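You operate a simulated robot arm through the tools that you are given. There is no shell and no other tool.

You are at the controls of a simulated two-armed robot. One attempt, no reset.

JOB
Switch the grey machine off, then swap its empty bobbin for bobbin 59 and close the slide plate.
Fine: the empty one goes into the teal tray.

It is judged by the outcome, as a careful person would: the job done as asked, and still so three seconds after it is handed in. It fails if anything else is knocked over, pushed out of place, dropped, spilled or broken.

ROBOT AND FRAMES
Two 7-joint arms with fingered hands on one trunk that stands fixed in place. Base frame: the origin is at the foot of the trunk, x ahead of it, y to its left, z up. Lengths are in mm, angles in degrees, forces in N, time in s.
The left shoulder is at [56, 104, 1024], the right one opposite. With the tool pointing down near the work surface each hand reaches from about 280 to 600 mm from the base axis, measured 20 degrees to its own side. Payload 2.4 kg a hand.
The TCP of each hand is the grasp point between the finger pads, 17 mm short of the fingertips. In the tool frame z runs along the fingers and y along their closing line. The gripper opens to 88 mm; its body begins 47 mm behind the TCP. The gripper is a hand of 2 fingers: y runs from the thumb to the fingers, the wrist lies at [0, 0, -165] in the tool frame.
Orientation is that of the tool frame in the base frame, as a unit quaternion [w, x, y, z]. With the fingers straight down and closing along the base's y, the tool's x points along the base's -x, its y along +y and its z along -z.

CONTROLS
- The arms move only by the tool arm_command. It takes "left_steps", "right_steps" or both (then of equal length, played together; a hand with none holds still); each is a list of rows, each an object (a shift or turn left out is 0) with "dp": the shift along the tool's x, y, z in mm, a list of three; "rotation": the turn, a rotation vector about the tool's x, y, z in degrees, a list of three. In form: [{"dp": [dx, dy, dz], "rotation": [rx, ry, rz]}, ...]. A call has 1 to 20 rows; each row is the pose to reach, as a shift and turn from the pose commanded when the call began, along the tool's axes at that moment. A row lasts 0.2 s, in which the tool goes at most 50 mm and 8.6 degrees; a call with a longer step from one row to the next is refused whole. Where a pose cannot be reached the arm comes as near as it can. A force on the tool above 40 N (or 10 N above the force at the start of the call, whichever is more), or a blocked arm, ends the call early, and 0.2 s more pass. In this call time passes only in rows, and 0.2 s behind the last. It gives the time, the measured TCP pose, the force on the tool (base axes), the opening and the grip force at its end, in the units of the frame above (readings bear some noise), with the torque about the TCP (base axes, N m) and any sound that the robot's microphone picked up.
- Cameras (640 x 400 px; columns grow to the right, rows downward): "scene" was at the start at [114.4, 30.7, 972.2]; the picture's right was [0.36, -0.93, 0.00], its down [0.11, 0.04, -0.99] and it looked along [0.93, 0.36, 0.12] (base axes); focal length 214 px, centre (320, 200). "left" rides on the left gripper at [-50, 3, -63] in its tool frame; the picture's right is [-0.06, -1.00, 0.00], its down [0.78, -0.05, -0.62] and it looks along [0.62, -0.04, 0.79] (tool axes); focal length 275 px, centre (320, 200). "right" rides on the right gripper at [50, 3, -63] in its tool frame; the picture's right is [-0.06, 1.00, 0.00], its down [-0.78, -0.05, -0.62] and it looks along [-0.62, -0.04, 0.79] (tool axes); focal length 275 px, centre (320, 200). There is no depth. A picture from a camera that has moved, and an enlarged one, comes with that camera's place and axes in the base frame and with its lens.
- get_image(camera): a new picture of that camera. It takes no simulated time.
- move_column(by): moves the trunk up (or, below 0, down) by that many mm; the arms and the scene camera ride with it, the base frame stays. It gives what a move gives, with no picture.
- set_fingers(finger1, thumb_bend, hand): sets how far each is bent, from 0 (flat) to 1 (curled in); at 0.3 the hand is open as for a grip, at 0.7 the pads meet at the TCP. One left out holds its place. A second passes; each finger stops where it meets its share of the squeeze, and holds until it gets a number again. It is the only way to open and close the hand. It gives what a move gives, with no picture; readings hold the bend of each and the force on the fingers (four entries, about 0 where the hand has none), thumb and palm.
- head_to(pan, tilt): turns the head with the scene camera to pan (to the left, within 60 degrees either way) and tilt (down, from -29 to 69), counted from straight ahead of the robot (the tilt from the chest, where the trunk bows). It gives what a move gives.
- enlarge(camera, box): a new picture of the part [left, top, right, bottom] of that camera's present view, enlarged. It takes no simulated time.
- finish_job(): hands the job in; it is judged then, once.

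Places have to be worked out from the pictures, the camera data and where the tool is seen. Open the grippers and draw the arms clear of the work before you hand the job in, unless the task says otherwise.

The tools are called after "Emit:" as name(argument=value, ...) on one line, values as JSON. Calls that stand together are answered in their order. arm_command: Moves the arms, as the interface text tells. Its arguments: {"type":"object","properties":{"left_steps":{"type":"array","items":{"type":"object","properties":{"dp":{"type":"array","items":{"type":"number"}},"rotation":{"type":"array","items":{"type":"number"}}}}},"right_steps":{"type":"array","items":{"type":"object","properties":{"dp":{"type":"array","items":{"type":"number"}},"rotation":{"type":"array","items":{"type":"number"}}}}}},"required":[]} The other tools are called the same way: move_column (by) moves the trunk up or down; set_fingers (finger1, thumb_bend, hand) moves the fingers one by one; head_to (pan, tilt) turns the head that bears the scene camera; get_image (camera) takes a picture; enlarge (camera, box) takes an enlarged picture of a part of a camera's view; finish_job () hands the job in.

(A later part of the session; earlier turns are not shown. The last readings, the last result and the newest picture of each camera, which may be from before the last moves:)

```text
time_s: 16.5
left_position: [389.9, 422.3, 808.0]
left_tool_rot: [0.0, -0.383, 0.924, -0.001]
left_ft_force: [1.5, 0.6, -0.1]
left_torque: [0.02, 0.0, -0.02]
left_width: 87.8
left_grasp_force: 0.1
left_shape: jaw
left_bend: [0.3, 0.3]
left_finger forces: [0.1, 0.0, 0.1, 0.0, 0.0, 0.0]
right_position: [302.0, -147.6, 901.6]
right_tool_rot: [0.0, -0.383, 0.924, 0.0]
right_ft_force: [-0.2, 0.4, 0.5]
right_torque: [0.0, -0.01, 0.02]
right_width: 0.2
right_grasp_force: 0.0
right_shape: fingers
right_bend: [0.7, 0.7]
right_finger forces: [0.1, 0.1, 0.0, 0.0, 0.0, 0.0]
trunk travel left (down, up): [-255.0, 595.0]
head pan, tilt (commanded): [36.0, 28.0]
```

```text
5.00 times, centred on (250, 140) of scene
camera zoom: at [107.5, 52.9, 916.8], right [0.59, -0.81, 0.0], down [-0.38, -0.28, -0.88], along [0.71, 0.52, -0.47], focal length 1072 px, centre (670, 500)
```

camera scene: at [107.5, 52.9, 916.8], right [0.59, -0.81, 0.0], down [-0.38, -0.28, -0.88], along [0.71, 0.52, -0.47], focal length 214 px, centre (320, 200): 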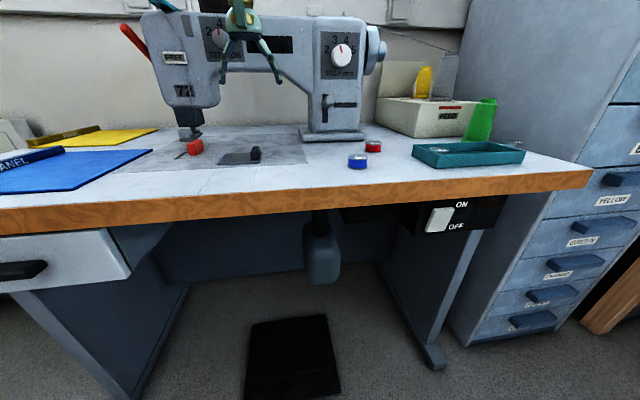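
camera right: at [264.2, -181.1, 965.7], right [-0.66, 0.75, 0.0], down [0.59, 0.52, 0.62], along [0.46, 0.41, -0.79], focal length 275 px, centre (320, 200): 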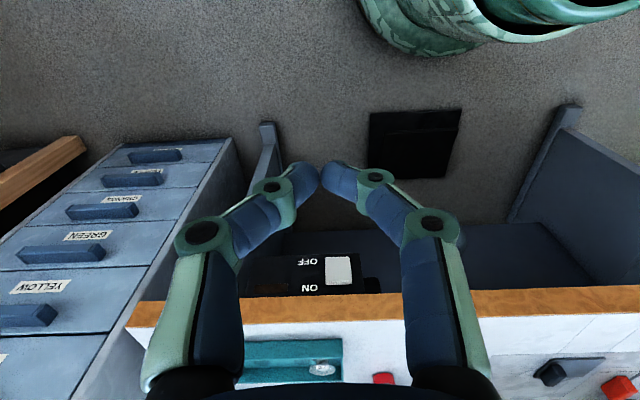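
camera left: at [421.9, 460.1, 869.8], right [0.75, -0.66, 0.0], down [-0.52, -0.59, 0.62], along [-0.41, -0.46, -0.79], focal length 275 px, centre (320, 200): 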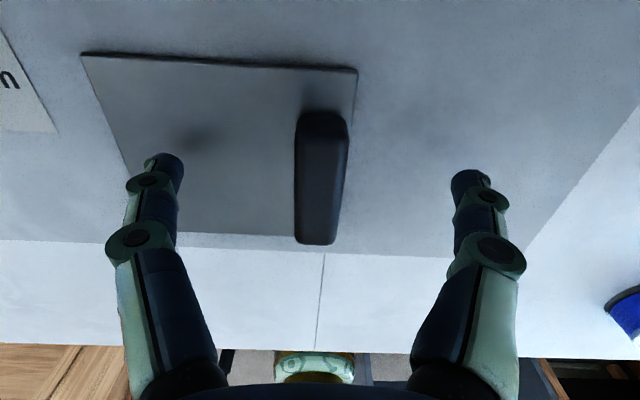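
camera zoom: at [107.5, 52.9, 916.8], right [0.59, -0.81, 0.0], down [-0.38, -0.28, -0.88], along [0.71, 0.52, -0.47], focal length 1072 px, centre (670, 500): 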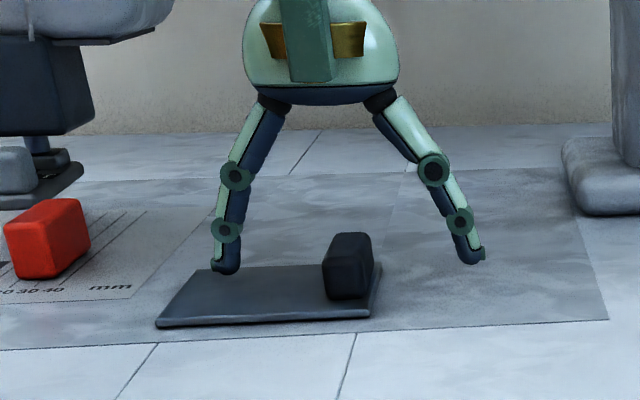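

Tips are ~5 mm above the plate and straddle the bar. I lower 3 mm more and then close gently onto the handle.

Emit:
arm_command(left_steps=[{"dp": [0, 0.5, 3]}])

Emit:
set_fingers(hand="left", finger1=0.7, thumb_bend=0.7)

Emit:
get_image(camera="left")

Emit:
enlarge(camera="scene", box=[200, 100, 300, 180])

```text
time_s: 16.9
left_position: [387.1, 422.1, 804.2]
left_tool_rot: [0.0, -0.382, 0.924, 0.0]
left_ft_force: [0.0, 0.6, 0.4]
left_torque: [0.04, 0.03, -0.01]
left_width: 87.9
left_grasp_force: 0.0
left_shape: jaw
left_bend: [0.3, 0.3]
left_finger forces: [0.1, 0.1, 0.1, 0.0, 0.0, 0.0]
right_position: [302.6, -147.0, 900.5]
right_tool_rot: [0.0, -0.383, 0.924, 0.0]
right_ft_force: [-0.5, -0.5, -0.1]
right_torque: [-0.02, -0.03, 0.02]
right_width: 0.0
right_grasp_force: 0.1
right_shape: fingers
right_bend: [0.7, 0.7]
right_finger forces: [0.0, 0.0, 0.0, 0.0, 0.0, 0.1]
trunk travel left (down, up): [-255.0, 595.0]
head pan, tilt (commanded): [36.0, 28.0]
```

```text
time_s: 17.9
left_position: [388.4, 422.0, 805.1]
left_tool_rot: [0.0, -0.383, 0.924, 0.0]
left_ft_force: [1.1, -2.0, 2.2]
left_torque: [0.01, 0.02, -0.03]
left_width: 8.2
left_grasp_force: 4.3
left_shape: fingers
left_bend: [0.67, 0.66]
left_finger forces: [4.4, 0.0, 0.0, 0.0, 3.9, 0.0]
right_position: [302.4, -147.4, 901.5]
right_tool_rot: [0.0, -0.384, 0.924, 0.0]
right_ft_force: [-0.3, -0.2, 0.2]
right_torque: [0.0, -0.04, 0.02]
right_width: 0.0
right_grasp_force: 0.0
right_shape: fingers
right_bend: [0.7, 0.7]
right_finger forces: [0.0, 0.1, 0.0, 0.0, 0.0, 0.0]
trunk travel left (down, up): [-255.0, 595.0]
head pan, tilt (commanded): [36.0, 28.0]
```

```text
taken
camera left: at [421.2, 460.4, 866.9], right [0.75, -0.66, 0.0], down [-0.52, -0.59, 0.62], along [-0.41, -0.46, -0.79], focal length 275 px, centre (320, 200)
```

left: 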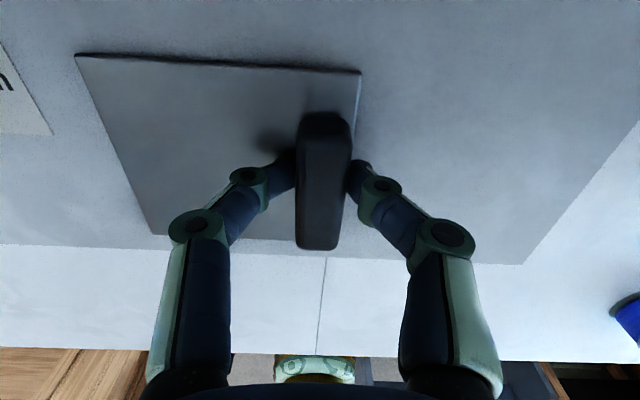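

```text
5.00 times, centred on (250, 140) of scene
camera zoom: at [107.5, 52.6, 916.9], right [0.59, -0.81, 0.0], down [-0.38, -0.28, -0.88], along [0.71, 0.52, -0.47], focal length 1072 px, centre (670, 500)
```

zoom: 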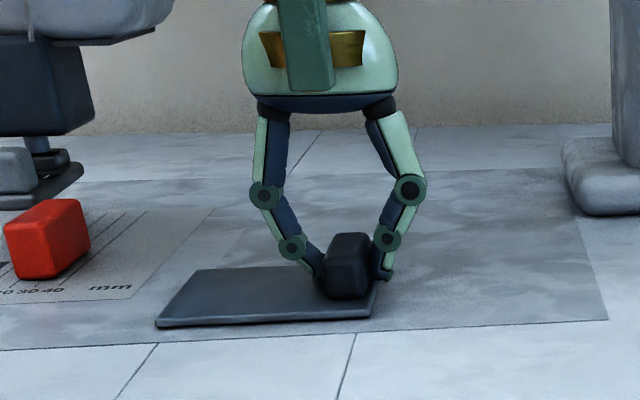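

The handle is gripped (4.3 N). I try sliding it toward the machine's right side (tool −y) by 15 mm in small steps to test the direction.

Emit:
arm_command(left_steps=[{"dp": [0, -3, 0]}, {"dp": [0, -6, 0]}, {"dp": [0, -9, 0]}, {"dp": [0, -12, 0]}, {"dp": [0, -15, 0]}])

Emit:
get_image(camera="left")

```text
time_s: 19.1
left_position: [398.7, 411.8, 803.3]
left_tool_rot: [0.0, -0.383, 0.924, 0.001]
left_ft_force: [-1.1, -0.4, 4.9]
left_torque: [0.02, 0.04, -0.03]
left_width: 8.0
left_grasp_force: 5.0
left_shape: fingers
left_bend: [0.67, 0.67]
left_finger forces: [8.3, 0.1, 0.0, 0.0, 3.5, 0.1]
right_position: [302.4, -146.8, 902.1]
right_tool_rot: [0.0, -0.383, 0.924, 0.0]
right_ft_force: [-0.1, -0.2, 0.2]
right_torque: [0.0, -0.03, -0.03]
right_width: 0.0
right_grasp_force: 0.1
right_shape: fingers
right_bend: [0.7, 0.7]
right_finger forces: [0.0, 0.0, 0.1, 0.1, 0.1, 0.0]
trunk travel left (down, up): [-255.0, 595.0]
head pan, tilt (commanded): [36.0, 28.0]
```

```text
taken
camera left: at [431.5, 450.0, 866.8], right [0.75, -0.66, 0.0], down [-0.52, -0.59, 0.62], along [-0.41, -0.46, -0.79], focal length 275 px, centre (320, 200)
```

left: 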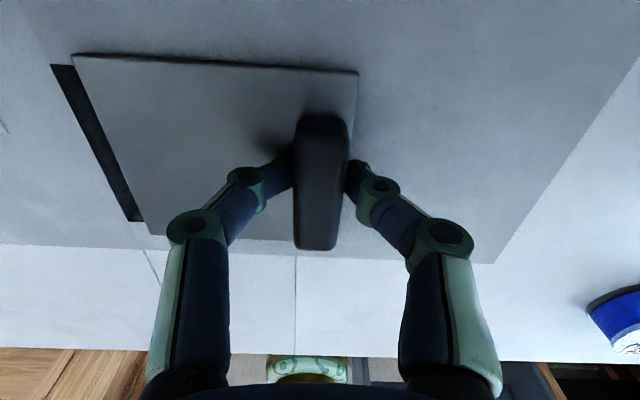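

The plate slides and a dark opening appears on its left. I continue the pull until it reaches its stop, force-limited.

Emit:
arm_command(left_steps=[{"dp": [0, -5, 0]}, {"dp": [0, -10, 0]}, {"dp": [0, -15, 0]}, {"dp": [0, -20, 0]}, {"dp": [0, -25, 0]}, {"dp": [0, -30, 0]}, {"dp": [0, -35, 0]}, {"dp": [0, -40, 0]}, {"dp": [0, -45, 0]}, {"dp": [0, -50, 0]}])

Emit:
get_image(camera="left")

Emit:
enlarge(camera="scene", box=[180, 80, 320, 190])

```text
time_s: 21.3
left_position: [434.2, 377.2, 804.2]
left_tool_rot: [0.0, -0.384, 0.923, 0.0]
left_ft_force: [-1.7, -0.2, 3.8]
left_torque: [0.0, 0.07, 0.0]
left_width: 8.1
left_grasp_force: 5.6
left_shape: fingers
left_bend: [0.67, 0.67]
left_finger forces: [7.7, 0.1, 0.1, 0.0, 3.3, 0.0]
right_position: [302.0, -147.1, 902.5]
right_tool_rot: [0.0, -0.384, 0.923, 0.0]
right_ft_force: [0.4, 0.6, 0.2]
right_torque: [0.01, 0.01, 0.02]
right_width: 0.0
right_grasp_force: 0.0
right_shape: fingers
right_bend: [0.7, 0.7]
right_finger forces: [0.1, 0.0, 0.0, 0.1, 0.0, 0.0]
trunk travel left (down, up): [-255.0, 595.0]
head pan, tilt (commanded): [36.0, 28.0]
```

```text
taken
camera left: at [467.2, 414.5, 866.8], right [0.75, -0.66, 0.0], down [-0.52, -0.59, 0.62], along [-0.41, -0.46, -0.79], focal length 275 px, centre (320, 200)
```

left: 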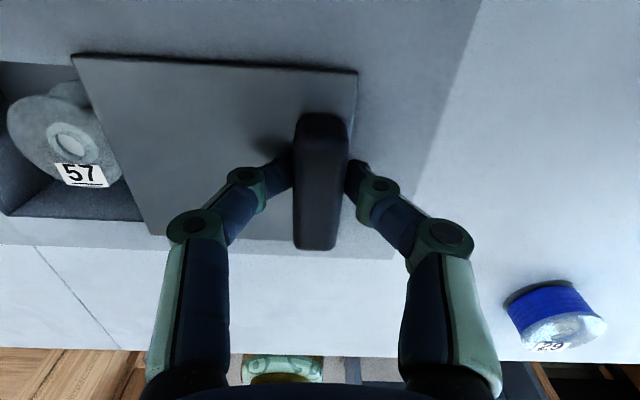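

```text
3.64 times, centred on (250, 135) of scene
camera zoom: at [107.2, 52.6, 916.9], right [0.59, -0.81, 0.0], down [-0.38, -0.28, -0.88], along [0.71, 0.52, -0.47], focal length 780 px, centre (574, 436)
```

zoom: 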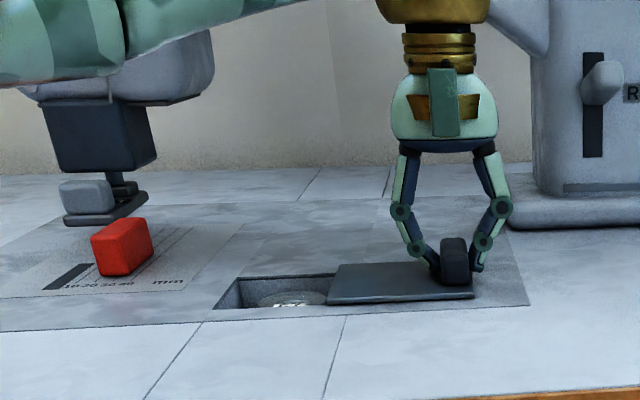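

Inside the bay sits empty bobbin 57. I open a bit further for finger room, watching for the stop.

Emit:
arm_command(left_steps=[{"dp": [0, -4, 0]}, {"dp": [0, -8, 0]}, {"dp": [0, -12, 0]}, {"dp": [0, -16, 0]}])

Emit:
get_image(camera="left")

Emit:
enlarge(camera="scene", box=[180, 80, 320, 190])

```text
time_s: 22.3
left_position: [444.5, 365.5, 803.9]
left_tool_rot: [0.001, -0.383, 0.924, 0.0]
left_ft_force: [0.3, -0.1, 3.3]
left_torque: [0.02, 0.0, 0.03]
left_width: 8.1
left_grasp_force: 5.1
left_shape: fingers
left_bend: [0.67, 0.67]
left_finger forces: [7.1, 0.1, 0.1, 0.0, 3.1, 0.1]
right_position: [301.8, -147.0, 901.2]
right_tool_rot: [0.0, -0.383, 0.924, -0.001]
right_ft_force: [0.3, 0.1, -0.8]
right_torque: [-0.01, 0.01, 0.01]
right_width: 0.2
right_grasp_force: 0.0
right_shape: fingers
right_bend: [0.7, 0.7]
right_finger forces: [0.0, 0.0, 0.0, 0.0, 0.1, 0.1]
trunk travel left (down, up): [-255.0, 595.0]
head pan, tilt (commanded): [36.0, 28.0]
```

```text
taken
camera left: at [478.3, 403.3, 867.0], right [0.75, -0.66, 0.0], down [-0.52, -0.59, 0.62], along [-0.41, -0.46, -0.79], focal length 275 px, centre (320, 200)
```

left: 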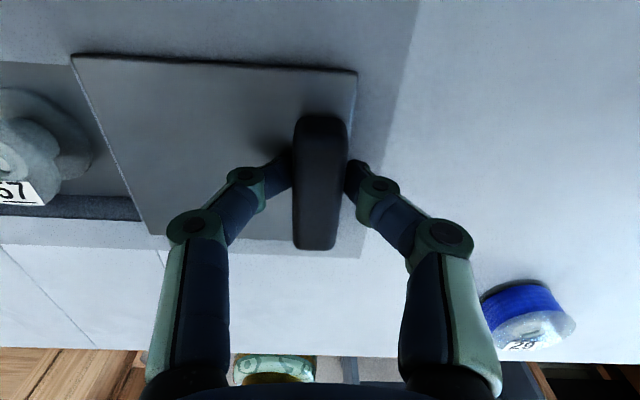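

```text
3.64 times, centred on (250, 135) of scene
camera zoom: at [107.4, 52.8, 916.9], right [0.59, -0.81, 0.0], down [-0.38, -0.28, -0.88], along [0.71, 0.52, -0.47], focal length 780 px, centre (574, 436)
```

zoom: 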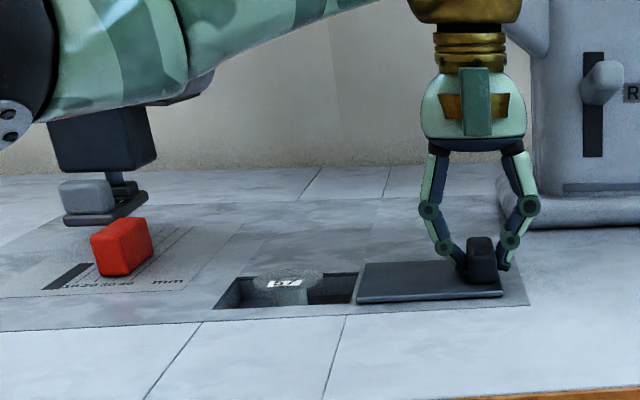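

The plate has moved ~81 mm and the bay is fully exposed. I release the handle, then lift straight up.

Emit:
set_fingers(hand="left", finger1=0.3, thumb_bend=0.3)

Emit:
arm_command(left_steps=[{"dp": [0, 0, -15]}, {"dp": [0, 0, -40]}, {"dp": [0, 0, -70]}, {"dp": [0, 20, -80], "rotation": [0, 0, 7.5]}, {"dp": [0, 40, -80], "rotation": [0, 0, 15]}, {"dp": [0, 60, -80], "rotation": [0, 0, 22.5]}, {"dp": [0, 80, -80], "rotation": [0, 0, 30]}, {"dp": [0, 97, -80], "rotation": [0, 0, 37.5]}, {"dp": [1, 112, -80], "rotation": [0, 0, 45]}])

Emit:
get_image(camera="left")

Emit:
enlarge(camera="scene", box=[180, 80, 320, 190])

```text
time_s: 23.3
left_position: [444.9, 365.4, 803.3]
left_tool_rot: [0.0, -0.383, 0.924, -0.001]
left_ft_force: [0.3, 0.8, 0.5]
left_torque: [0.0, 0.05, -0.01]
left_width: 83.3
left_grasp_force: 0.0
left_shape: fingers
left_bend: [0.3, 0.3]
left_finger forces: [0.0, 0.0, 0.1, 0.0, 0.0, 0.0]
right_position: [302.4, -147.2, 901.9]
right_tool_rot: [0.0, -0.384, 0.923, 0.0]
right_ft_force: [0.7, 0.6, 0.4]
right_torque: [-0.01, 0.0, 0.02]
right_width: 0.3
right_grasp_force: 0.1
right_shape: fingers
right_bend: [0.7, 0.7]
right_finger forces: [0.1, 0.0, 0.1, 0.0, 0.0, 0.1]
trunk travel left (down, up): [-255.0, 595.0]
head pan, tilt (commanded): [36.0, 28.0]
```

```text
time_s: 25.3
left_position: [364.5, 443.6, 884.0]
left_tool_rot: [-0.001, 0.002, 1.0, 0.0]
left_ft_force: [0.6, 0.7, 0.1]
left_torque: [0.01, 0.01, 0.0]
left_width: 83.6
left_grasp_force: 0.1
left_shape: fingers
left_bend: [0.3, 0.3]
left_finger forces: [0.0, 0.0, 0.0, 0.0, 0.1, 0.0]
right_position: [302.1, -147.2, 900.6]
right_tool_rot: [0.0, -0.383, 0.924, 0.0]
right_ft_force: [-0.5, -0.5, 0.0]
right_torque: [0.0, 0.02, -0.03]
right_width: 0.0
right_grasp_force: 0.1
right_shape: fingers
right_bend: [0.7, 0.7]
right_finger forces: [0.1, 0.0, 0.0, 0.0, 0.0, 0.0]
trunk travel left (down, up): [-255.0, 595.0]
head pan, tilt (commanded): [36.0, 28.0]
```

```text
taken
camera left: at [414.6, 447.2, 946.5], right [0.06, -1.0, 0.0], down [-0.78, -0.05, 0.62], along [-0.62, -0.04, -0.79], focal length 275 px, centre (320, 200)
```

left: 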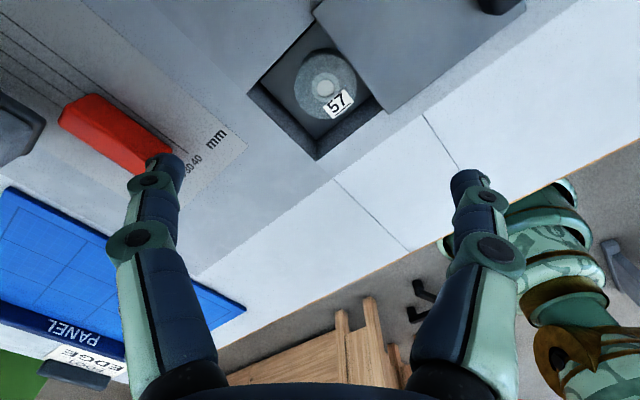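

```text
3.64 times, centred on (250, 135) of scene
camera zoom: at [107.6, 52.9, 916.8], right [0.59, -0.81, 0.0], down [-0.38, -0.28, -0.88], along [0.71, 0.52, -0.47], focal length 780 px, centre (574, 436)
```

zoom: 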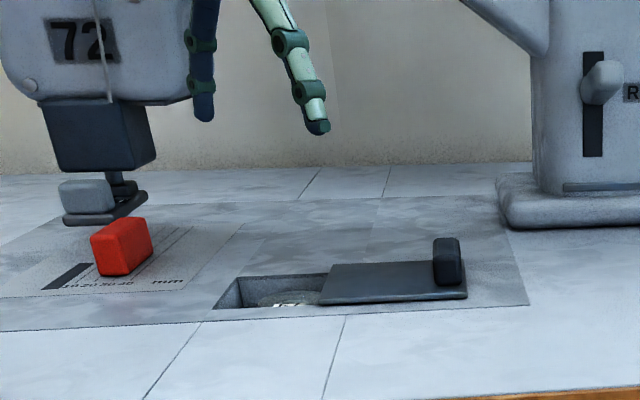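

The plate appears to have slid back some way after release. I look closer to see whether it is still moving.

Emit:
enlarge(camera="left", box=[220, 0, 540, 180])

Emit:
head_to(pan=36, tilt=26)

Emit:
enlarge(camera="left", box=[220, 0, 540, 180])

Emit:
enlarge(camera="scene", box=[180, 80, 320, 190])

```text
2.00 times, centred on (380, 90) of left
camera zoom: at [414.6, 447.2, 946.5], right [0.06, -1.0, 0.0], down [-0.78, -0.05, 0.62], along [-0.62, -0.04, -0.79], focal length 551 px, centre (200, 420)
```

zoom: 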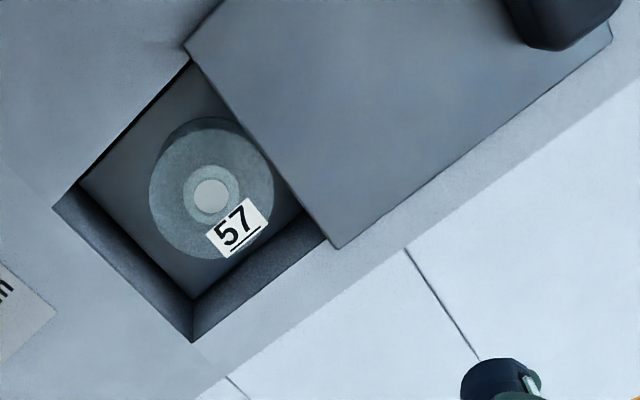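

```text
time_s: 25.9
left_position: [365.0, 443.6, 882.9]
left_tool_rot: [0.0, 0.001, 1.0, 0.0]
left_ft_force: [-0.1, 0.7, 0.6]
left_torque: [-0.04, -0.03, -0.04]
left_width: 83.4
left_grasp_force: 0.0
left_shape: fingers
left_bend: [0.3, 0.3]
left_finger forces: [0.0, 0.1, 0.0, 0.0, 0.0, 0.0]
right_position: [302.5, -147.5, 901.7]
right_tool_rot: [0.0, -0.383, 0.924, 0.0]
right_ft_force: [-0.1, -1.1, -0.3]
right_torque: [-0.03, -0.01, 0.0]
right_width: 0.1
right_grasp_force: 0.0
right_shape: fingers
right_bend: [0.7, 0.7]
right_finger forces: [0.0, 0.0, 0.0, 0.0, 0.1, 0.0]
trunk travel left (down, up): [-255.0, 595.0]
head pan, tilt (commanded): [36.0, 26.0]
```

```text
2.00 times, centred on (380, 90) of left
camera zoom: at [414.6, 447.3, 946.4], right [0.06, -1.0, 0.0], down [-0.78, -0.05, 0.62], along [-0.62, -0.04, -0.79], focal length 551 px, centre (200, 420)
```

zoom: 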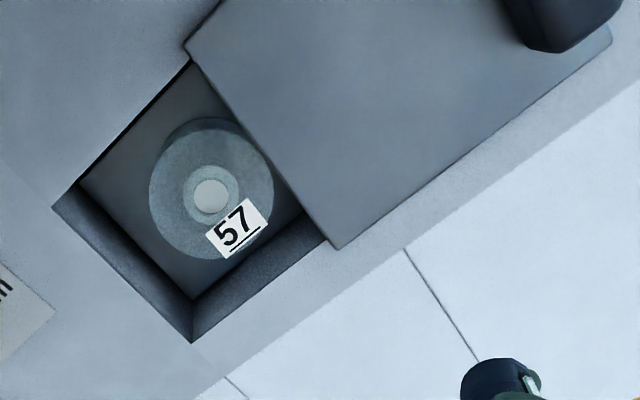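

```text
3.64 times, centred on (250, 135) of scene
camera zoom: at [108.1, 53.3, 920.0], right [0.59, -0.81, 0.0], down [-0.35, -0.26, -0.9], along [0.73, 0.53, -0.44], focal length 780 px, centre (574, 436)
```

zoom: 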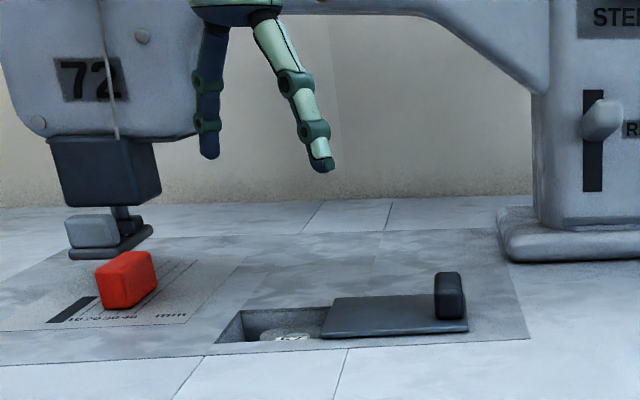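

The plate isn't spring-loaded; apparently the opening fingertip dragged it back ~20 mm (its left edge is now at v≈33, right beside the bobbin flange). I'll close the fingers and push the handle further open from its left side, with tips just above the plate.

Emit:
set_fingers(hand="left", finger1=0.7, thumb_bend=0.7)

Emit:
arm_command(left_steps=[{"dp": [-14, -15, 15]}, {"dp": [-28, -30, 30]}, {"dp": [-41.6, -44.1, 45]}, {"dp": [-41.6, -44.1, 62]}, {"dp": [-41.6, -44.1, 74]}])

Emit:
get_image(camera="left")

Emit:
enlarge(camera="scene", box=[180, 80, 320, 190])

```text
time_s: 26.9
left_position: [364.5, 444.2, 882.4]
left_tool_rot: [0.0, -0.001, 1.0, 0.0]
left_ft_force: [-0.7, 0.3, 0.2]
left_torque: [0.01, 0.03, 0.0]
left_width: 0.3
left_grasp_force: 0.2
left_shape: fingers
left_bend: [0.7, 0.7]
left_finger forces: [0.0, 0.0, 0.0, 0.1, 0.0, 0.1]
right_position: [301.9, -147.3, 901.6]
right_tool_rot: [0.0, -0.384, 0.923, 0.0]
right_ft_force: [0.6, 0.3, 1.0]
right_torque: [0.0, 0.04, -0.01]
right_width: 0.1
right_grasp_force: 0.0
right_shape: fingers
right_bend: [0.7, 0.7]
right_finger forces: [0.1, 0.0, 0.0, 0.0, 0.0, 0.0]
trunk travel left (down, up): [-255.0, 595.0]
head pan, tilt (commanded): [36.0, 26.0]
```

```text
time_s: 28.1
left_position: [406.9, 399.6, 809.3]
left_tool_rot: [0.001, 0.0, 1.0, 0.001]
left_ft_force: [-0.8, 0.3, -0.1]
left_torque: [0.04, 0.02, 0.02]
left_width: 0.1
left_grasp_force: 0.1
left_shape: fingers
left_bend: [0.7, 0.7]
left_finger forces: [0.0, 0.0, 0.1, 0.0, 0.0, 0.0]
right_position: [302.6, -147.0, 900.8]
right_tool_rot: [0.001, -0.384, 0.923, 0.0]
right_ft_force: [-0.4, -0.1, 0.5]
right_torque: [0.01, -0.02, 0.0]
right_width: 0.1
right_grasp_force: 0.1
right_shape: fingers
right_bend: [0.7, 0.7]
right_finger forces: [0.0, 0.1, 0.0, 0.0, 0.1, 0.0]
trunk travel left (down, up): [-255.0, 595.0]
head pan, tilt (commanded): [36.0, 26.0]
```

```text
taken
camera left: at [456.7, 402.9, 873.1], right [0.06, -1.0, 0.0], down [-0.78, -0.05, 0.62], along [-0.62, -0.04, -0.79], focal length 275 px, centre (320, 200)
```

left: 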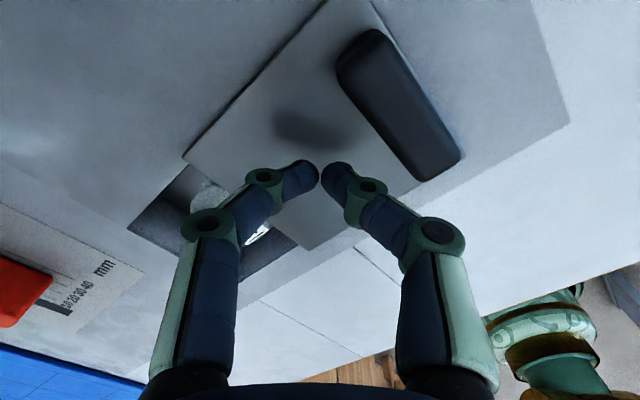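

```text
3.64 times, centred on (250, 135) of scene
camera zoom: at [108.1, 53.3, 920.0], right [0.59, -0.81, 0.0], down [-0.35, -0.26, -0.9], along [0.73, 0.53, -0.44], focal length 780 px, centre (574, 436)
```

zoom: 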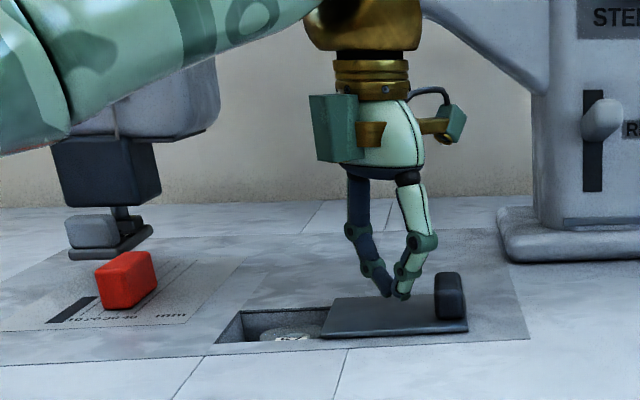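

Tips hover above the plate just left of the handle. I push along −v by ~40 mm to open it another ~28 mm.

Emit:
arm_command(left_steps=[{"dp": [-4, -4, 0]}, {"dp": [-8, -8, 0]}, {"dp": [-12, -12, 0]}, {"dp": [-16, -16, 0]}, {"dp": [-20, -20, 0]}, {"dp": [-24, -24, 0]}, {"dp": [-28.5, -28.5, 0]}])

Emit:
get_image(camera="left")

Emit:
enlarge(camera="scene", box=[180, 80, 320, 190])

```text
time_s: 29.7
left_position: [435.8, 371.9, 809.2]
left_tool_rot: [0.0, 0.0, 1.0, 0.0]
left_ft_force: [-0.4, 0.2, -0.3]
left_torque: [0.01, 0.0, -0.01]
left_width: 0.0
left_grasp_force: 0.3
left_shape: fingers
left_bend: [0.7, 0.7]
left_finger forces: [0.1, 0.1, 0.0, 0.0, 0.6, 0.1]
right_position: [301.7, -145.9, 901.6]
right_tool_rot: [0.0, -0.383, 0.924, 0.0]
right_ft_force: [0.1, -0.4, -0.1]
right_torque: [-0.03, -0.01, -0.03]
right_width: 0.0
right_grasp_force: 0.1
right_shape: fingers
right_bend: [0.7, 0.7]
right_finger forces: [0.0, 0.0, 0.0, 0.1, 0.0, 0.0]
trunk travel left (down, up): [-255.0, 595.0]
head pan, tilt (commanded): [36.0, 26.0]
```

```text
taken
camera left: at [485.7, 375.0, 872.6], right [0.06, -1.0, 0.0], down [-0.78, -0.05, 0.62], along [-0.62, -0.04, -0.79], focal length 275 px, centre (320, 200)
```

left: 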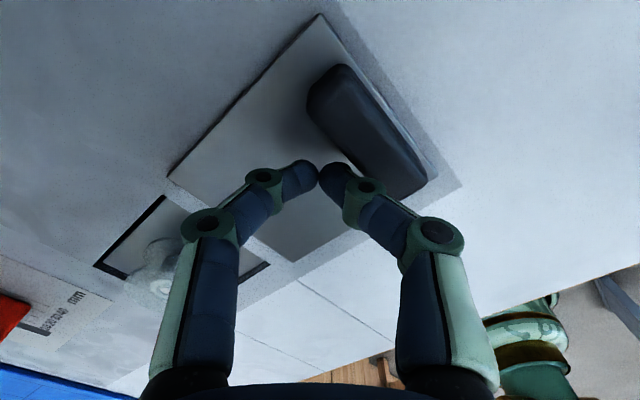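

```text
3.64 times, centred on (250, 135) of scene
camera zoom: at [108.0, 53.3, 920.0], right [0.59, -0.81, 0.0], down [-0.35, -0.26, -0.9], along [0.73, 0.53, -0.44], focal length 780 px, centre (574, 436)
```

zoom: 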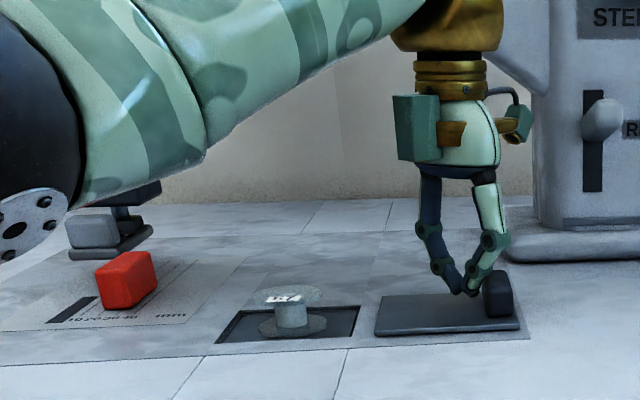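

Opening the plate further has raised the bobbin on a lift: 57 now stands up above the bed. The fall-back earlier may be the lift's return, so I push a little further to see if there is an end stop or catch.

Emit:
arm_command(left_steps=[{"dp": [-1, -1, 0]}, {"dp": [-2, -2, 0]}, {"dp": [-3, -3, 0]}, {"dp": [-4, -4, 0]}, {"dp": [-5, -5, 0]}])

Emit:
enlarge(camera="scene", box=[180, 80, 320, 190])

Emit:
get_image(camera="left")

```text
time_s: 30.9
left_position: [439.4, 366.9, 810.4]
left_tool_rot: [0.0, -0.001, 1.0, 0.0]
left_ft_force: [-8.6, 4.0, 2.2]
left_torque: [0.02, 0.07, -0.04]
left_width: 0.1
left_grasp_force: 4.9
left_shape: fingers
left_bend: [0.69, 0.73]
left_finger forces: [0.1, 0.0, 0.1, 0.0, 10.1, 0.0]
right_position: [301.3, -147.6, 901.8]
right_tool_rot: [0.001, -0.384, 0.923, 0.0]
right_ft_force: [0.1, -0.3, -0.8]
right_torque: [0.0, 0.0, 0.0]
right_width: 0.0
right_grasp_force: 0.0
right_shape: fingers
right_bend: [0.7, 0.7]
right_finger forces: [0.0, 0.0, 0.0, 0.1, 0.0, 0.0]
trunk travel left (down, up): [-255.0, 595.0]
head pan, tilt (commanded): [36.0, 26.0]
```

```text
3.64 times, centred on (250, 135) of scene
camera zoom: at [107.2, 53.6, 920.1], right [0.59, -0.81, 0.0], down [-0.35, -0.26, -0.9], along [0.73, 0.53, -0.44], focal length 780 px, centre (574, 436)
```

zoom: 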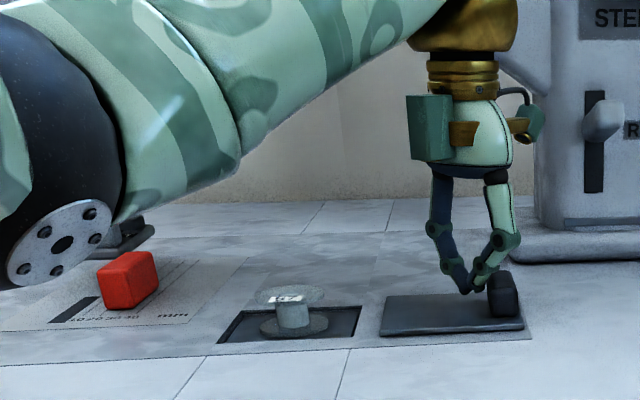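

```text
taken
camera left: at [489.5, 370.9, 872.9], right [0.06, -1.0, 0.0], down [-0.78, -0.05, 0.62], along [-0.62, -0.04, -0.79], focal length 275 px, centre (320, 200)
```

left: 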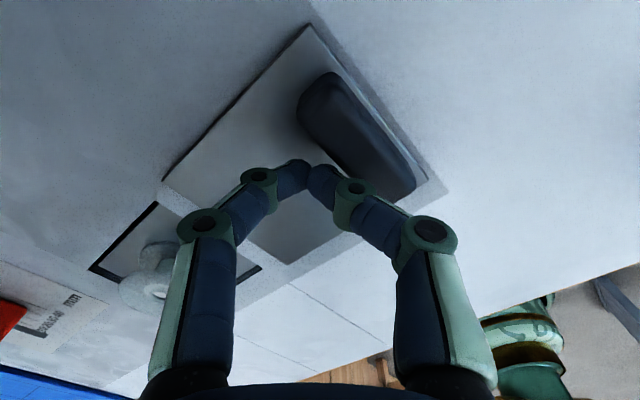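

Force rose to ~10 N: that is the end stop. I back off a few mm and check whether the plate stays open before lifting.

Emit:
arm_command(left_steps=[{"dp": [3, 3, 0]}, {"dp": [7, 7, 0]}, {"dp": [10, 10, 0]}])

Emit:
enlarge(camera="scene", box=[180, 80, 320, 190])

Emit:
get_image(camera="left")

```text
time_s: 31.7
left_position: [429.9, 376.4, 808.8]
left_tool_rot: [0.0, 0.0, 1.0, 0.0]
left_ft_force: [0.6, -1.0, 0.8]
left_torque: [0.0, -0.01, -0.02]
left_width: 0.1
left_grasp_force: 0.0
left_shape: fingers
left_bend: [0.7, 0.7]
left_finger forces: [0.0, 0.0, 0.0, 0.0, 0.0, 0.0]
right_position: [303.3, -146.7, 900.7]
right_tool_rot: [0.0, -0.382, 0.924, 0.0]
right_ft_force: [-0.2, 0.2, -0.3]
right_torque: [-0.03, 0.0, 0.06]
right_width: 0.0
right_grasp_force: 0.1
right_shape: fingers
right_bend: [0.7, 0.7]
right_finger forces: [0.0, 0.0, 0.0, 0.0, 0.0, 0.0]
trunk travel left (down, up): [-255.0, 595.0]
head pan, tilt (commanded): [36.0, 26.0]
```

```text
3.64 times, centred on (250, 135) of scene
camera zoom: at [108.2, 53.1, 920.0], right [0.59, -0.81, 0.0], down [-0.35, -0.26, -0.9], along [0.73, 0.53, -0.44], focal length 780 px, centre (574, 436)
```

zoom: 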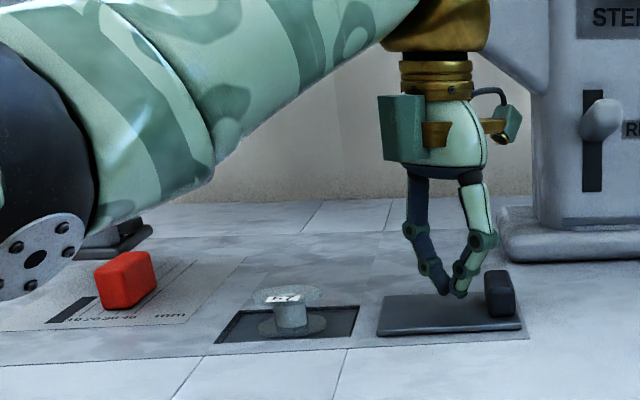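

```text
taken
camera left: at [480.5, 379.6, 872.6], right [0.06, -1.0, 0.0], down [-0.78, -0.05, 0.62], along [-0.62, -0.04, -0.79], focal length 275 px, centre (320, 200)
```

left: 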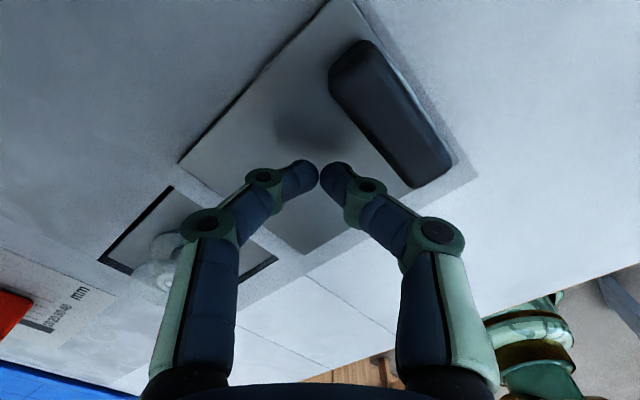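

The plate stays open and the bobbin stays raised. I lift, open the hand, and position above bobbin 57.

Emit:
arm_command(left_steps=[{"dp": [0, 0, -25]}, {"dp": [0, 0, -60]}, {"dp": [22, 22, -75]}, {"dp": [45, 44, -75]}, {"dp": [67, 65, -75]}])

Emit:
set_fingers(hand="left", finger1=0.3, thumb_bend=0.3)

Emit:
get_image(camera="left")

Emit:
enlarge(camera="scene", box=[180, 80, 320, 190])

```text
time_s: 32.9
left_position: [364.4, 441.4, 883.8]
left_tool_rot: [0.0, -0.001, 1.0, 0.0]
left_ft_force: [-0.3, -0.9, 0.1]
left_torque: [0.0, 0.02, 0.06]
left_width: 0.2
left_grasp_force: 0.1
left_shape: fingers
left_bend: [0.7, 0.7]
left_finger forces: [0.1, 0.0, 0.0, 0.0, 0.0, 0.0]
right_position: [301.8, -147.9, 901.4]
right_tool_rot: [0.0, -0.384, 0.924, 0.0]
right_ft_force: [0.1, 0.0, 0.2]
right_torque: [-0.01, 0.02, -0.02]
right_width: 0.0
right_grasp_force: 0.1
right_shape: fingers
right_bend: [0.7, 0.7]
right_finger forces: [0.1, 0.1, 0.0, 0.0, 0.0, 0.0]
trunk travel left (down, up): [-255.0, 595.0]
head pan, tilt (commanded): [36.0, 26.0]
```

```text
time_s: 33.9
left_position: [364.5, 441.8, 883.0]
left_tool_rot: [0.0, 0.001, 1.0, -0.001]
left_ft_force: [0.6, -0.5, 0.0]
left_torque: [0.01, -0.03, 0.0]
left_width: 83.4
left_grasp_force: 0.0
left_shape: fingers
left_bend: [0.3, 0.3]
left_finger forces: [0.1, 0.0, 0.1, 0.1, 0.0, 0.0]
right_position: [302.9, -147.7, 901.5]
right_tool_rot: [0.0, -0.383, 0.924, 0.0]
right_ft_force: [-0.3, -0.1, 0.6]
right_torque: [0.01, -0.01, -0.01]
right_width: 0.1
right_grasp_force: 0.0
right_shape: fingers
right_bend: [0.7, 0.7]
right_finger forces: [0.0, 0.0, 0.1, 0.1, 0.0, 0.1]
trunk travel left (down, up): [-255.0, 595.0]
head pan, tilt (commanded): [36.0, 26.0]
```

```text
taken
camera left: at [413.9, 445.0, 946.7], right [0.06, -1.0, 0.0], down [-0.78, -0.05, 0.62], along [-0.62, -0.04, -0.79], focal length 275 px, centre (320, 200)
```

left: 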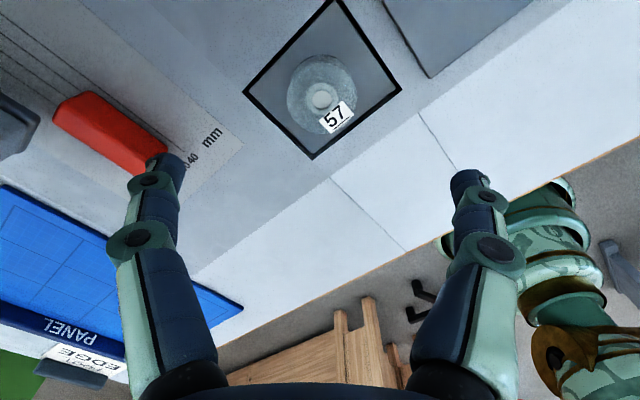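

```text
3.64 times, centred on (250, 135) of scene
camera zoom: at [108.1, 53.3, 920.0], right [0.59, -0.81, 0.0], down [-0.35, -0.26, -0.9], along [0.73, 0.53, -0.44], focal length 780 px, centre (574, 436)
```

zoom: 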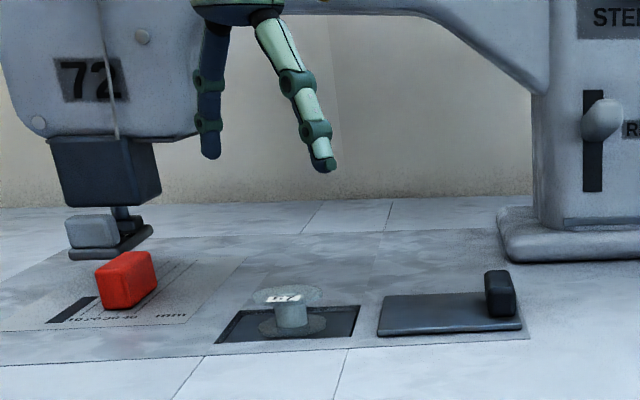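

The raised bobbin 57 stands centered at about (364, 441), top near z≈796. Before grasping, I set the fingers to a half-closed bend to see their shape and width.

Emit:
set_fingers(hand="left", finger1=0.46, thumb_bend=0.46)

Emit:
enlarge(camera="scene", box=[180, 50, 320, 160])

Emit:
get_image(camera="left")

```text
time_s: 34.9
left_position: [362.9, 442.3, 883.0]
left_tool_rot: [0.001, 0.0, 1.0, 0.0]
left_ft_force: [0.8, -0.1, -1.3]
left_torque: [0.0, 0.02, 0.02]
left_width: 48.6
left_grasp_force: 0.0
left_shape: fingers
left_bend: [0.46, 0.46]
left_finger forces: [0.0, 0.0, 0.0, 0.1, 0.1, 0.1]
right_position: [303.2, -147.5, 903.2]
right_tool_rot: [0.0, -0.383, 0.924, 0.001]
right_ft_force: [-0.2, -0.3, 0.4]
right_torque: [-0.01, -0.03, -0.02]
right_width: 0.1
right_grasp_force: 0.0
right_shape: fingers
right_bend: [0.7, 0.7]
right_finger forces: [0.1, 0.0, 0.1, 0.0, 0.0, 0.0]
trunk travel left (down, up): [-255.0, 595.0]
head pan, tilt (commanded): [36.0, 26.0]
```

```text
3.64 times, centred on (250, 105) of scene
camera zoom: at [108.1, 53.3, 920.0], right [0.59, -0.81, 0.0], down [-0.35, -0.26, -0.9], along [0.73, 0.53, -0.44], focal length 780 px, centre (574, 546)
```

zoom: 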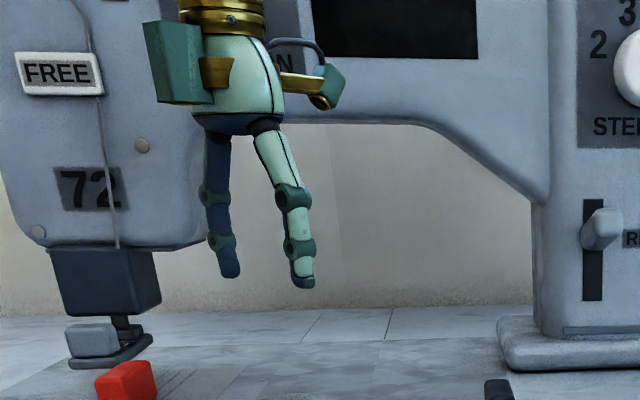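

```text
taken
camera left: at [413.9, 445.0, 946.6], right [0.06, -1.0, 0.0], down [-0.78, -0.05, 0.62], along [-0.62, -0.04, -0.79], focal length 275 px, centre (320, 200)
```

left: 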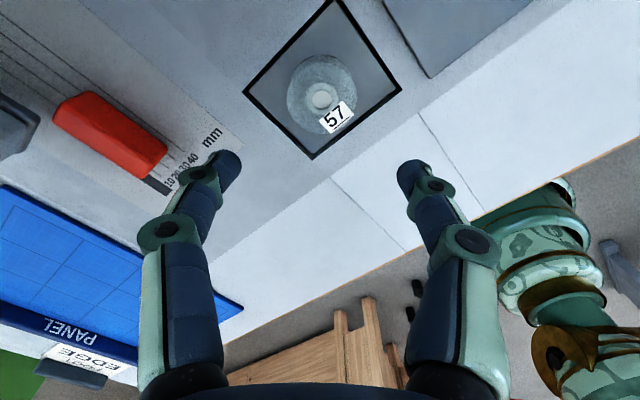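

Fingers are near-parallel at this width (≈49 mm), good for the 38 mm flange. The tray is beyond straight-down reach, so I'll grasp with the tool tilted 30° forward (about tool y, pointing toward +x) and keep that tilt through to the tray.

Emit:
arm_command(left_steps=[{"rotation": [0, -7.5, 0]}, {"rotation": [0, -15, 0]}, {"rotation": [0, -22.5, 0]}, {"rotation": [0, -30, 0]}])

Emit:
get_image(camera="left")

Emit:
get_image(camera="scene")

```text
time_s: 35.9
left_position: [363.5, 443.0, 885.3]
left_tool_rot: [0.259, 0.0, 0.966, 0.0]
left_ft_force: [0.2, 0.1, 0.0]
left_torque: [-0.01, 0.05, 0.01]
left_width: 48.8
left_grasp_force: 0.0
left_shape: fingers
left_bend: [0.46, 0.46]
left_finger forces: [0.0, 0.0, 0.1, 0.0, 0.1, 0.1]
right_position: [302.8, -147.5, 901.9]
right_tool_rot: [0.0, -0.383, 0.924, 0.001]
right_ft_force: [-1.0, -0.4, -0.3]
right_torque: [0.01, 0.0, 0.0]
right_width: 0.1
right_grasp_force: 0.0
right_shape: fingers
right_bend: [0.7, 0.7]
right_finger forces: [0.0, 0.0, 0.1, 0.1, 0.1, 0.0]
trunk travel left (down, up): [-255.0, 595.0]
head pan, tilt (commanded): [36.0, 26.0]
```

```text
taken
camera left: at [375.1, 445.2, 964.2], right [0.05, -1.0, 0.03], down [-0.99, -0.05, 0.14], along [-0.14, -0.04, -0.99], focal length 275 px, centre (320, 200)
```

left: 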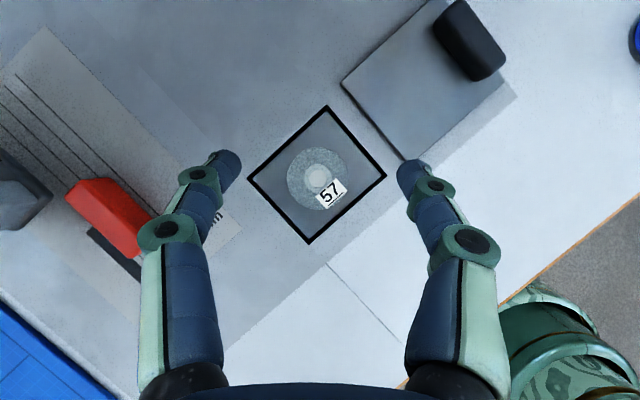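

```text
taken
camera scene: at [108.1, 53.2, 920.0], right [0.59, -0.81, 0.0], down [-0.35, -0.26, -0.9], along [0.73, 0.53, -0.44], focal length 214 px, centre (320, 200)
```

scene: 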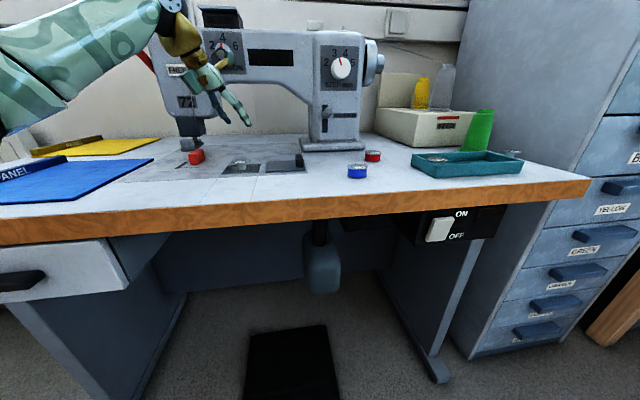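

The near-vertical view confirms bobbin 57 centered between the fingers at about (366, 440). I descend vertically by 60 mm first.

Emit:
arm_command(left_steps=[{"dp": [10, 0, 17.3]}, {"dp": [20, 0, 34.6]}, {"dp": [30, 0, 52]}])

Emit:
get_image(camera="left")

Emit:
enlarge(camera="scene", box=[180, 100, 320, 190])

```text
time_s: 36.7
left_position: [363.2, 441.4, 823.8]
left_tool_rot: [0.259, 0.0, 0.966, 0.001]
left_ft_force: [-0.5, -0.5, 0.6]
left_torque: [0.01, 0.03, -0.01]
left_width: 48.5
left_grasp_force: 0.0
left_shape: fingers
left_bend: [0.46, 0.46]
left_finger forces: [0.0, 0.0, 0.1, 0.0, 0.1, 0.1]
right_position: [302.1, -146.1, 900.5]
right_tool_rot: [0.0, -0.384, 0.923, 0.0]
right_ft_force: [-0.6, 0.5, 0.1]
right_torque: [0.03, 0.01, 0.02]
right_width: 0.0
right_grasp_force: 0.2
right_shape: fingers
right_bend: [0.7, 0.7]
right_finger forces: [0.1, 0.0, 0.0, 0.1, 0.0, 0.0]
trunk travel left (down, up): [-255.0, 595.0]
head pan, tilt (commanded): [36.0, 26.0]
```

```text
taken
camera left: at [375.2, 444.9, 904.2], right [0.05, -1.0, 0.03], down [-0.99, -0.05, 0.14], along [-0.14, -0.04, -0.99], focal length 275 px, centre (320, 200)
```

left: 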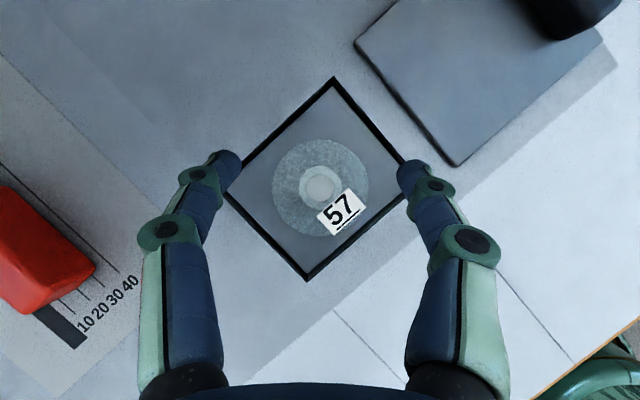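

```text
4.44 times, centred on (250, 145) of scene
camera zoom: at [108.0, 53.3, 920.0], right [0.59, -0.81, 0.0], down [-0.35, -0.26, -0.9], along [0.73, 0.53, -0.44], focal length 953 px, centre (631, 444)
```

zoom: 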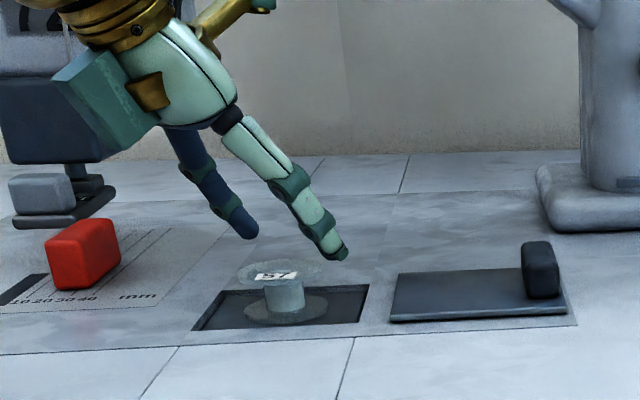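

Alignment is good. I descend the last 25 mm so the tips sit below the top flange.

Emit:
arm_command(left_steps=[{"dp": [5, 0, 8.7]}, {"dp": [9, 0, 15.6]}, {"dp": [12.5, 0, 21.7]}])

Emit:
get_image(camera="left")

Emit:
enlarge(camera="scene", box=[180, 100, 320, 190])

```text
time_s: 37.5
left_position: [363.1, 441.0, 799.6]
left_tool_rot: [0.258, 0.0, 0.966, 0.0]
left_ft_force: [0.5, -0.6, 0.8]
left_torque: [-0.02, -0.02, -0.02]
left_width: 48.6
left_grasp_force: 0.1
left_shape: fingers
left_bend: [0.46, 0.46]
left_finger forces: [0.1, 0.1, 0.0, 0.0, 0.0, 0.0]
right_position: [301.2, -147.9, 900.4]
right_tool_rot: [0.001, -0.384, 0.923, 0.0]
right_ft_force: [-0.2, 0.2, 0.3]
right_torque: [-0.02, -0.01, -0.02]
right_width: 0.0
right_grasp_force: 0.1
right_shape: fingers
right_bend: [0.7, 0.7]
right_finger forces: [0.0, 0.1, 0.0, 0.1, 0.0, 0.0]
trunk travel left (down, up): [-255.0, 595.0]
head pan, tilt (commanded): [36.0, 26.0]
```

```text
taken
camera left: at [375.2, 444.4, 878.9], right [0.05, -1.0, 0.03], down [-0.99, -0.05, 0.14], along [-0.14, -0.04, -0.99], focal length 275 px, centre (320, 200)
```

left: 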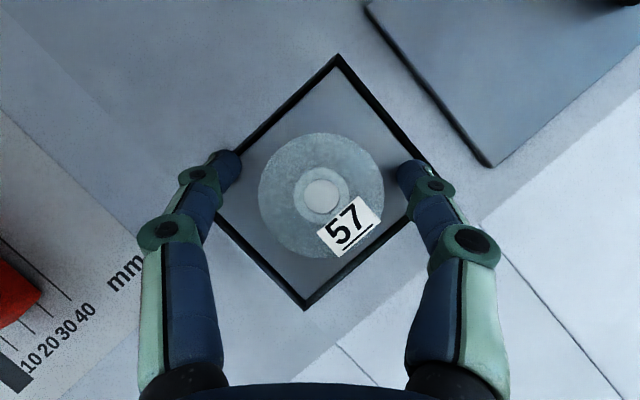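

```text
4.44 times, centred on (250, 145) of scene
camera zoom: at [108.0, 53.2, 920.0], right [0.59, -0.81, 0.0], down [-0.35, -0.26, -0.9], along [0.73, 0.53, -0.44], focal length 953 px, centre (631, 444)
```

zoom: 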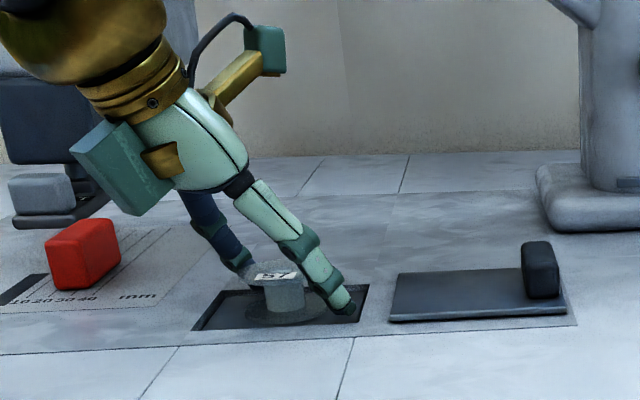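

Fingers straddle bobbin 57 without contact. I close gently.

Emit:
set_fingers(hand="left", finger1=0.6, thumb_bend=0.6)

Emit:
get_image(camera="left")

Emit:
enlarge(camera="scene", box=[180, 100, 320, 190])

```text
time_s: 38.5
left_position: [363.8, 441.2, 800.3]
left_tool_rot: [0.258, 0.001, 0.966, 0.001]
left_ft_force: [0.2, 0.8, 0.2]
left_torque: [0.0, 0.01, -0.01]
left_width: 27.9
left_grasp_force: 2.6
left_shape: fingers
left_bend: [0.55, 0.58]
left_finger forces: [2.1, 0.1, 0.0, 0.0, 2.2, 0.0]
right_position: [301.8, -148.0, 901.1]
right_tool_rot: [0.0, -0.383, 0.924, 0.0]
right_ft_force: [0.7, -0.4, -0.1]
right_torque: [0.01, -0.02, -0.04]
right_width: 0.0
right_grasp_force: 0.0
right_shape: fingers
right_bend: [0.7, 0.7]
right_finger forces: [0.0, 0.0, 0.1, 0.0, 0.1, 0.0]
trunk travel left (down, up): [-255.0, 595.0]
head pan, tilt (commanded): [36.0, 26.0]
```

```text
taken
camera left: at [375.2, 444.5, 879.0], right [0.05, -1.0, 0.03], down [-0.99, -0.05, 0.14], along [-0.14, -0.04, -0.99], focal length 275 px, centre (320, 200)
```

left: 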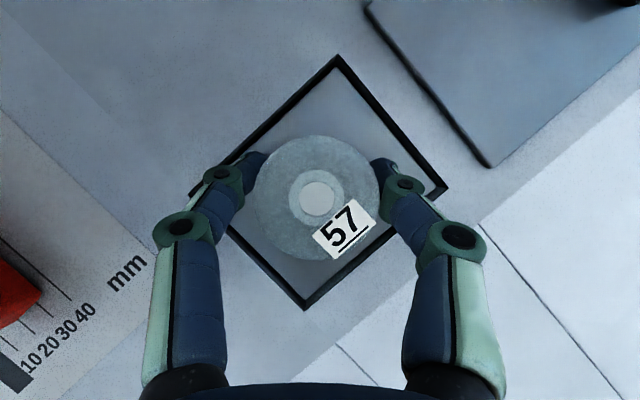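

```text
4.44 times, centred on (250, 145) of scene
camera zoom: at [108.0, 53.3, 920.0], right [0.59, -0.81, 0.0], down [-0.35, -0.26, -0.9], along [0.73, 0.53, -0.44], focal length 953 px, centre (631, 444)
```

zoom: 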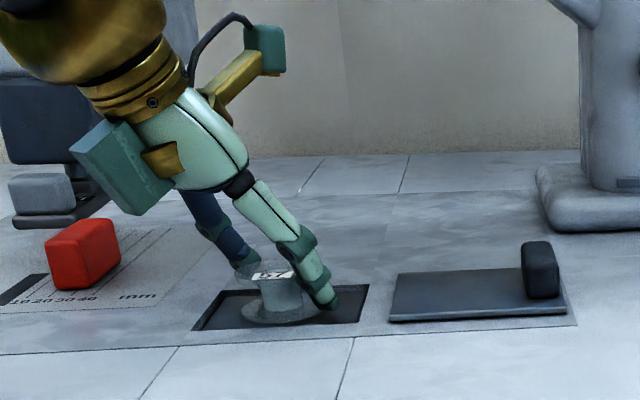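

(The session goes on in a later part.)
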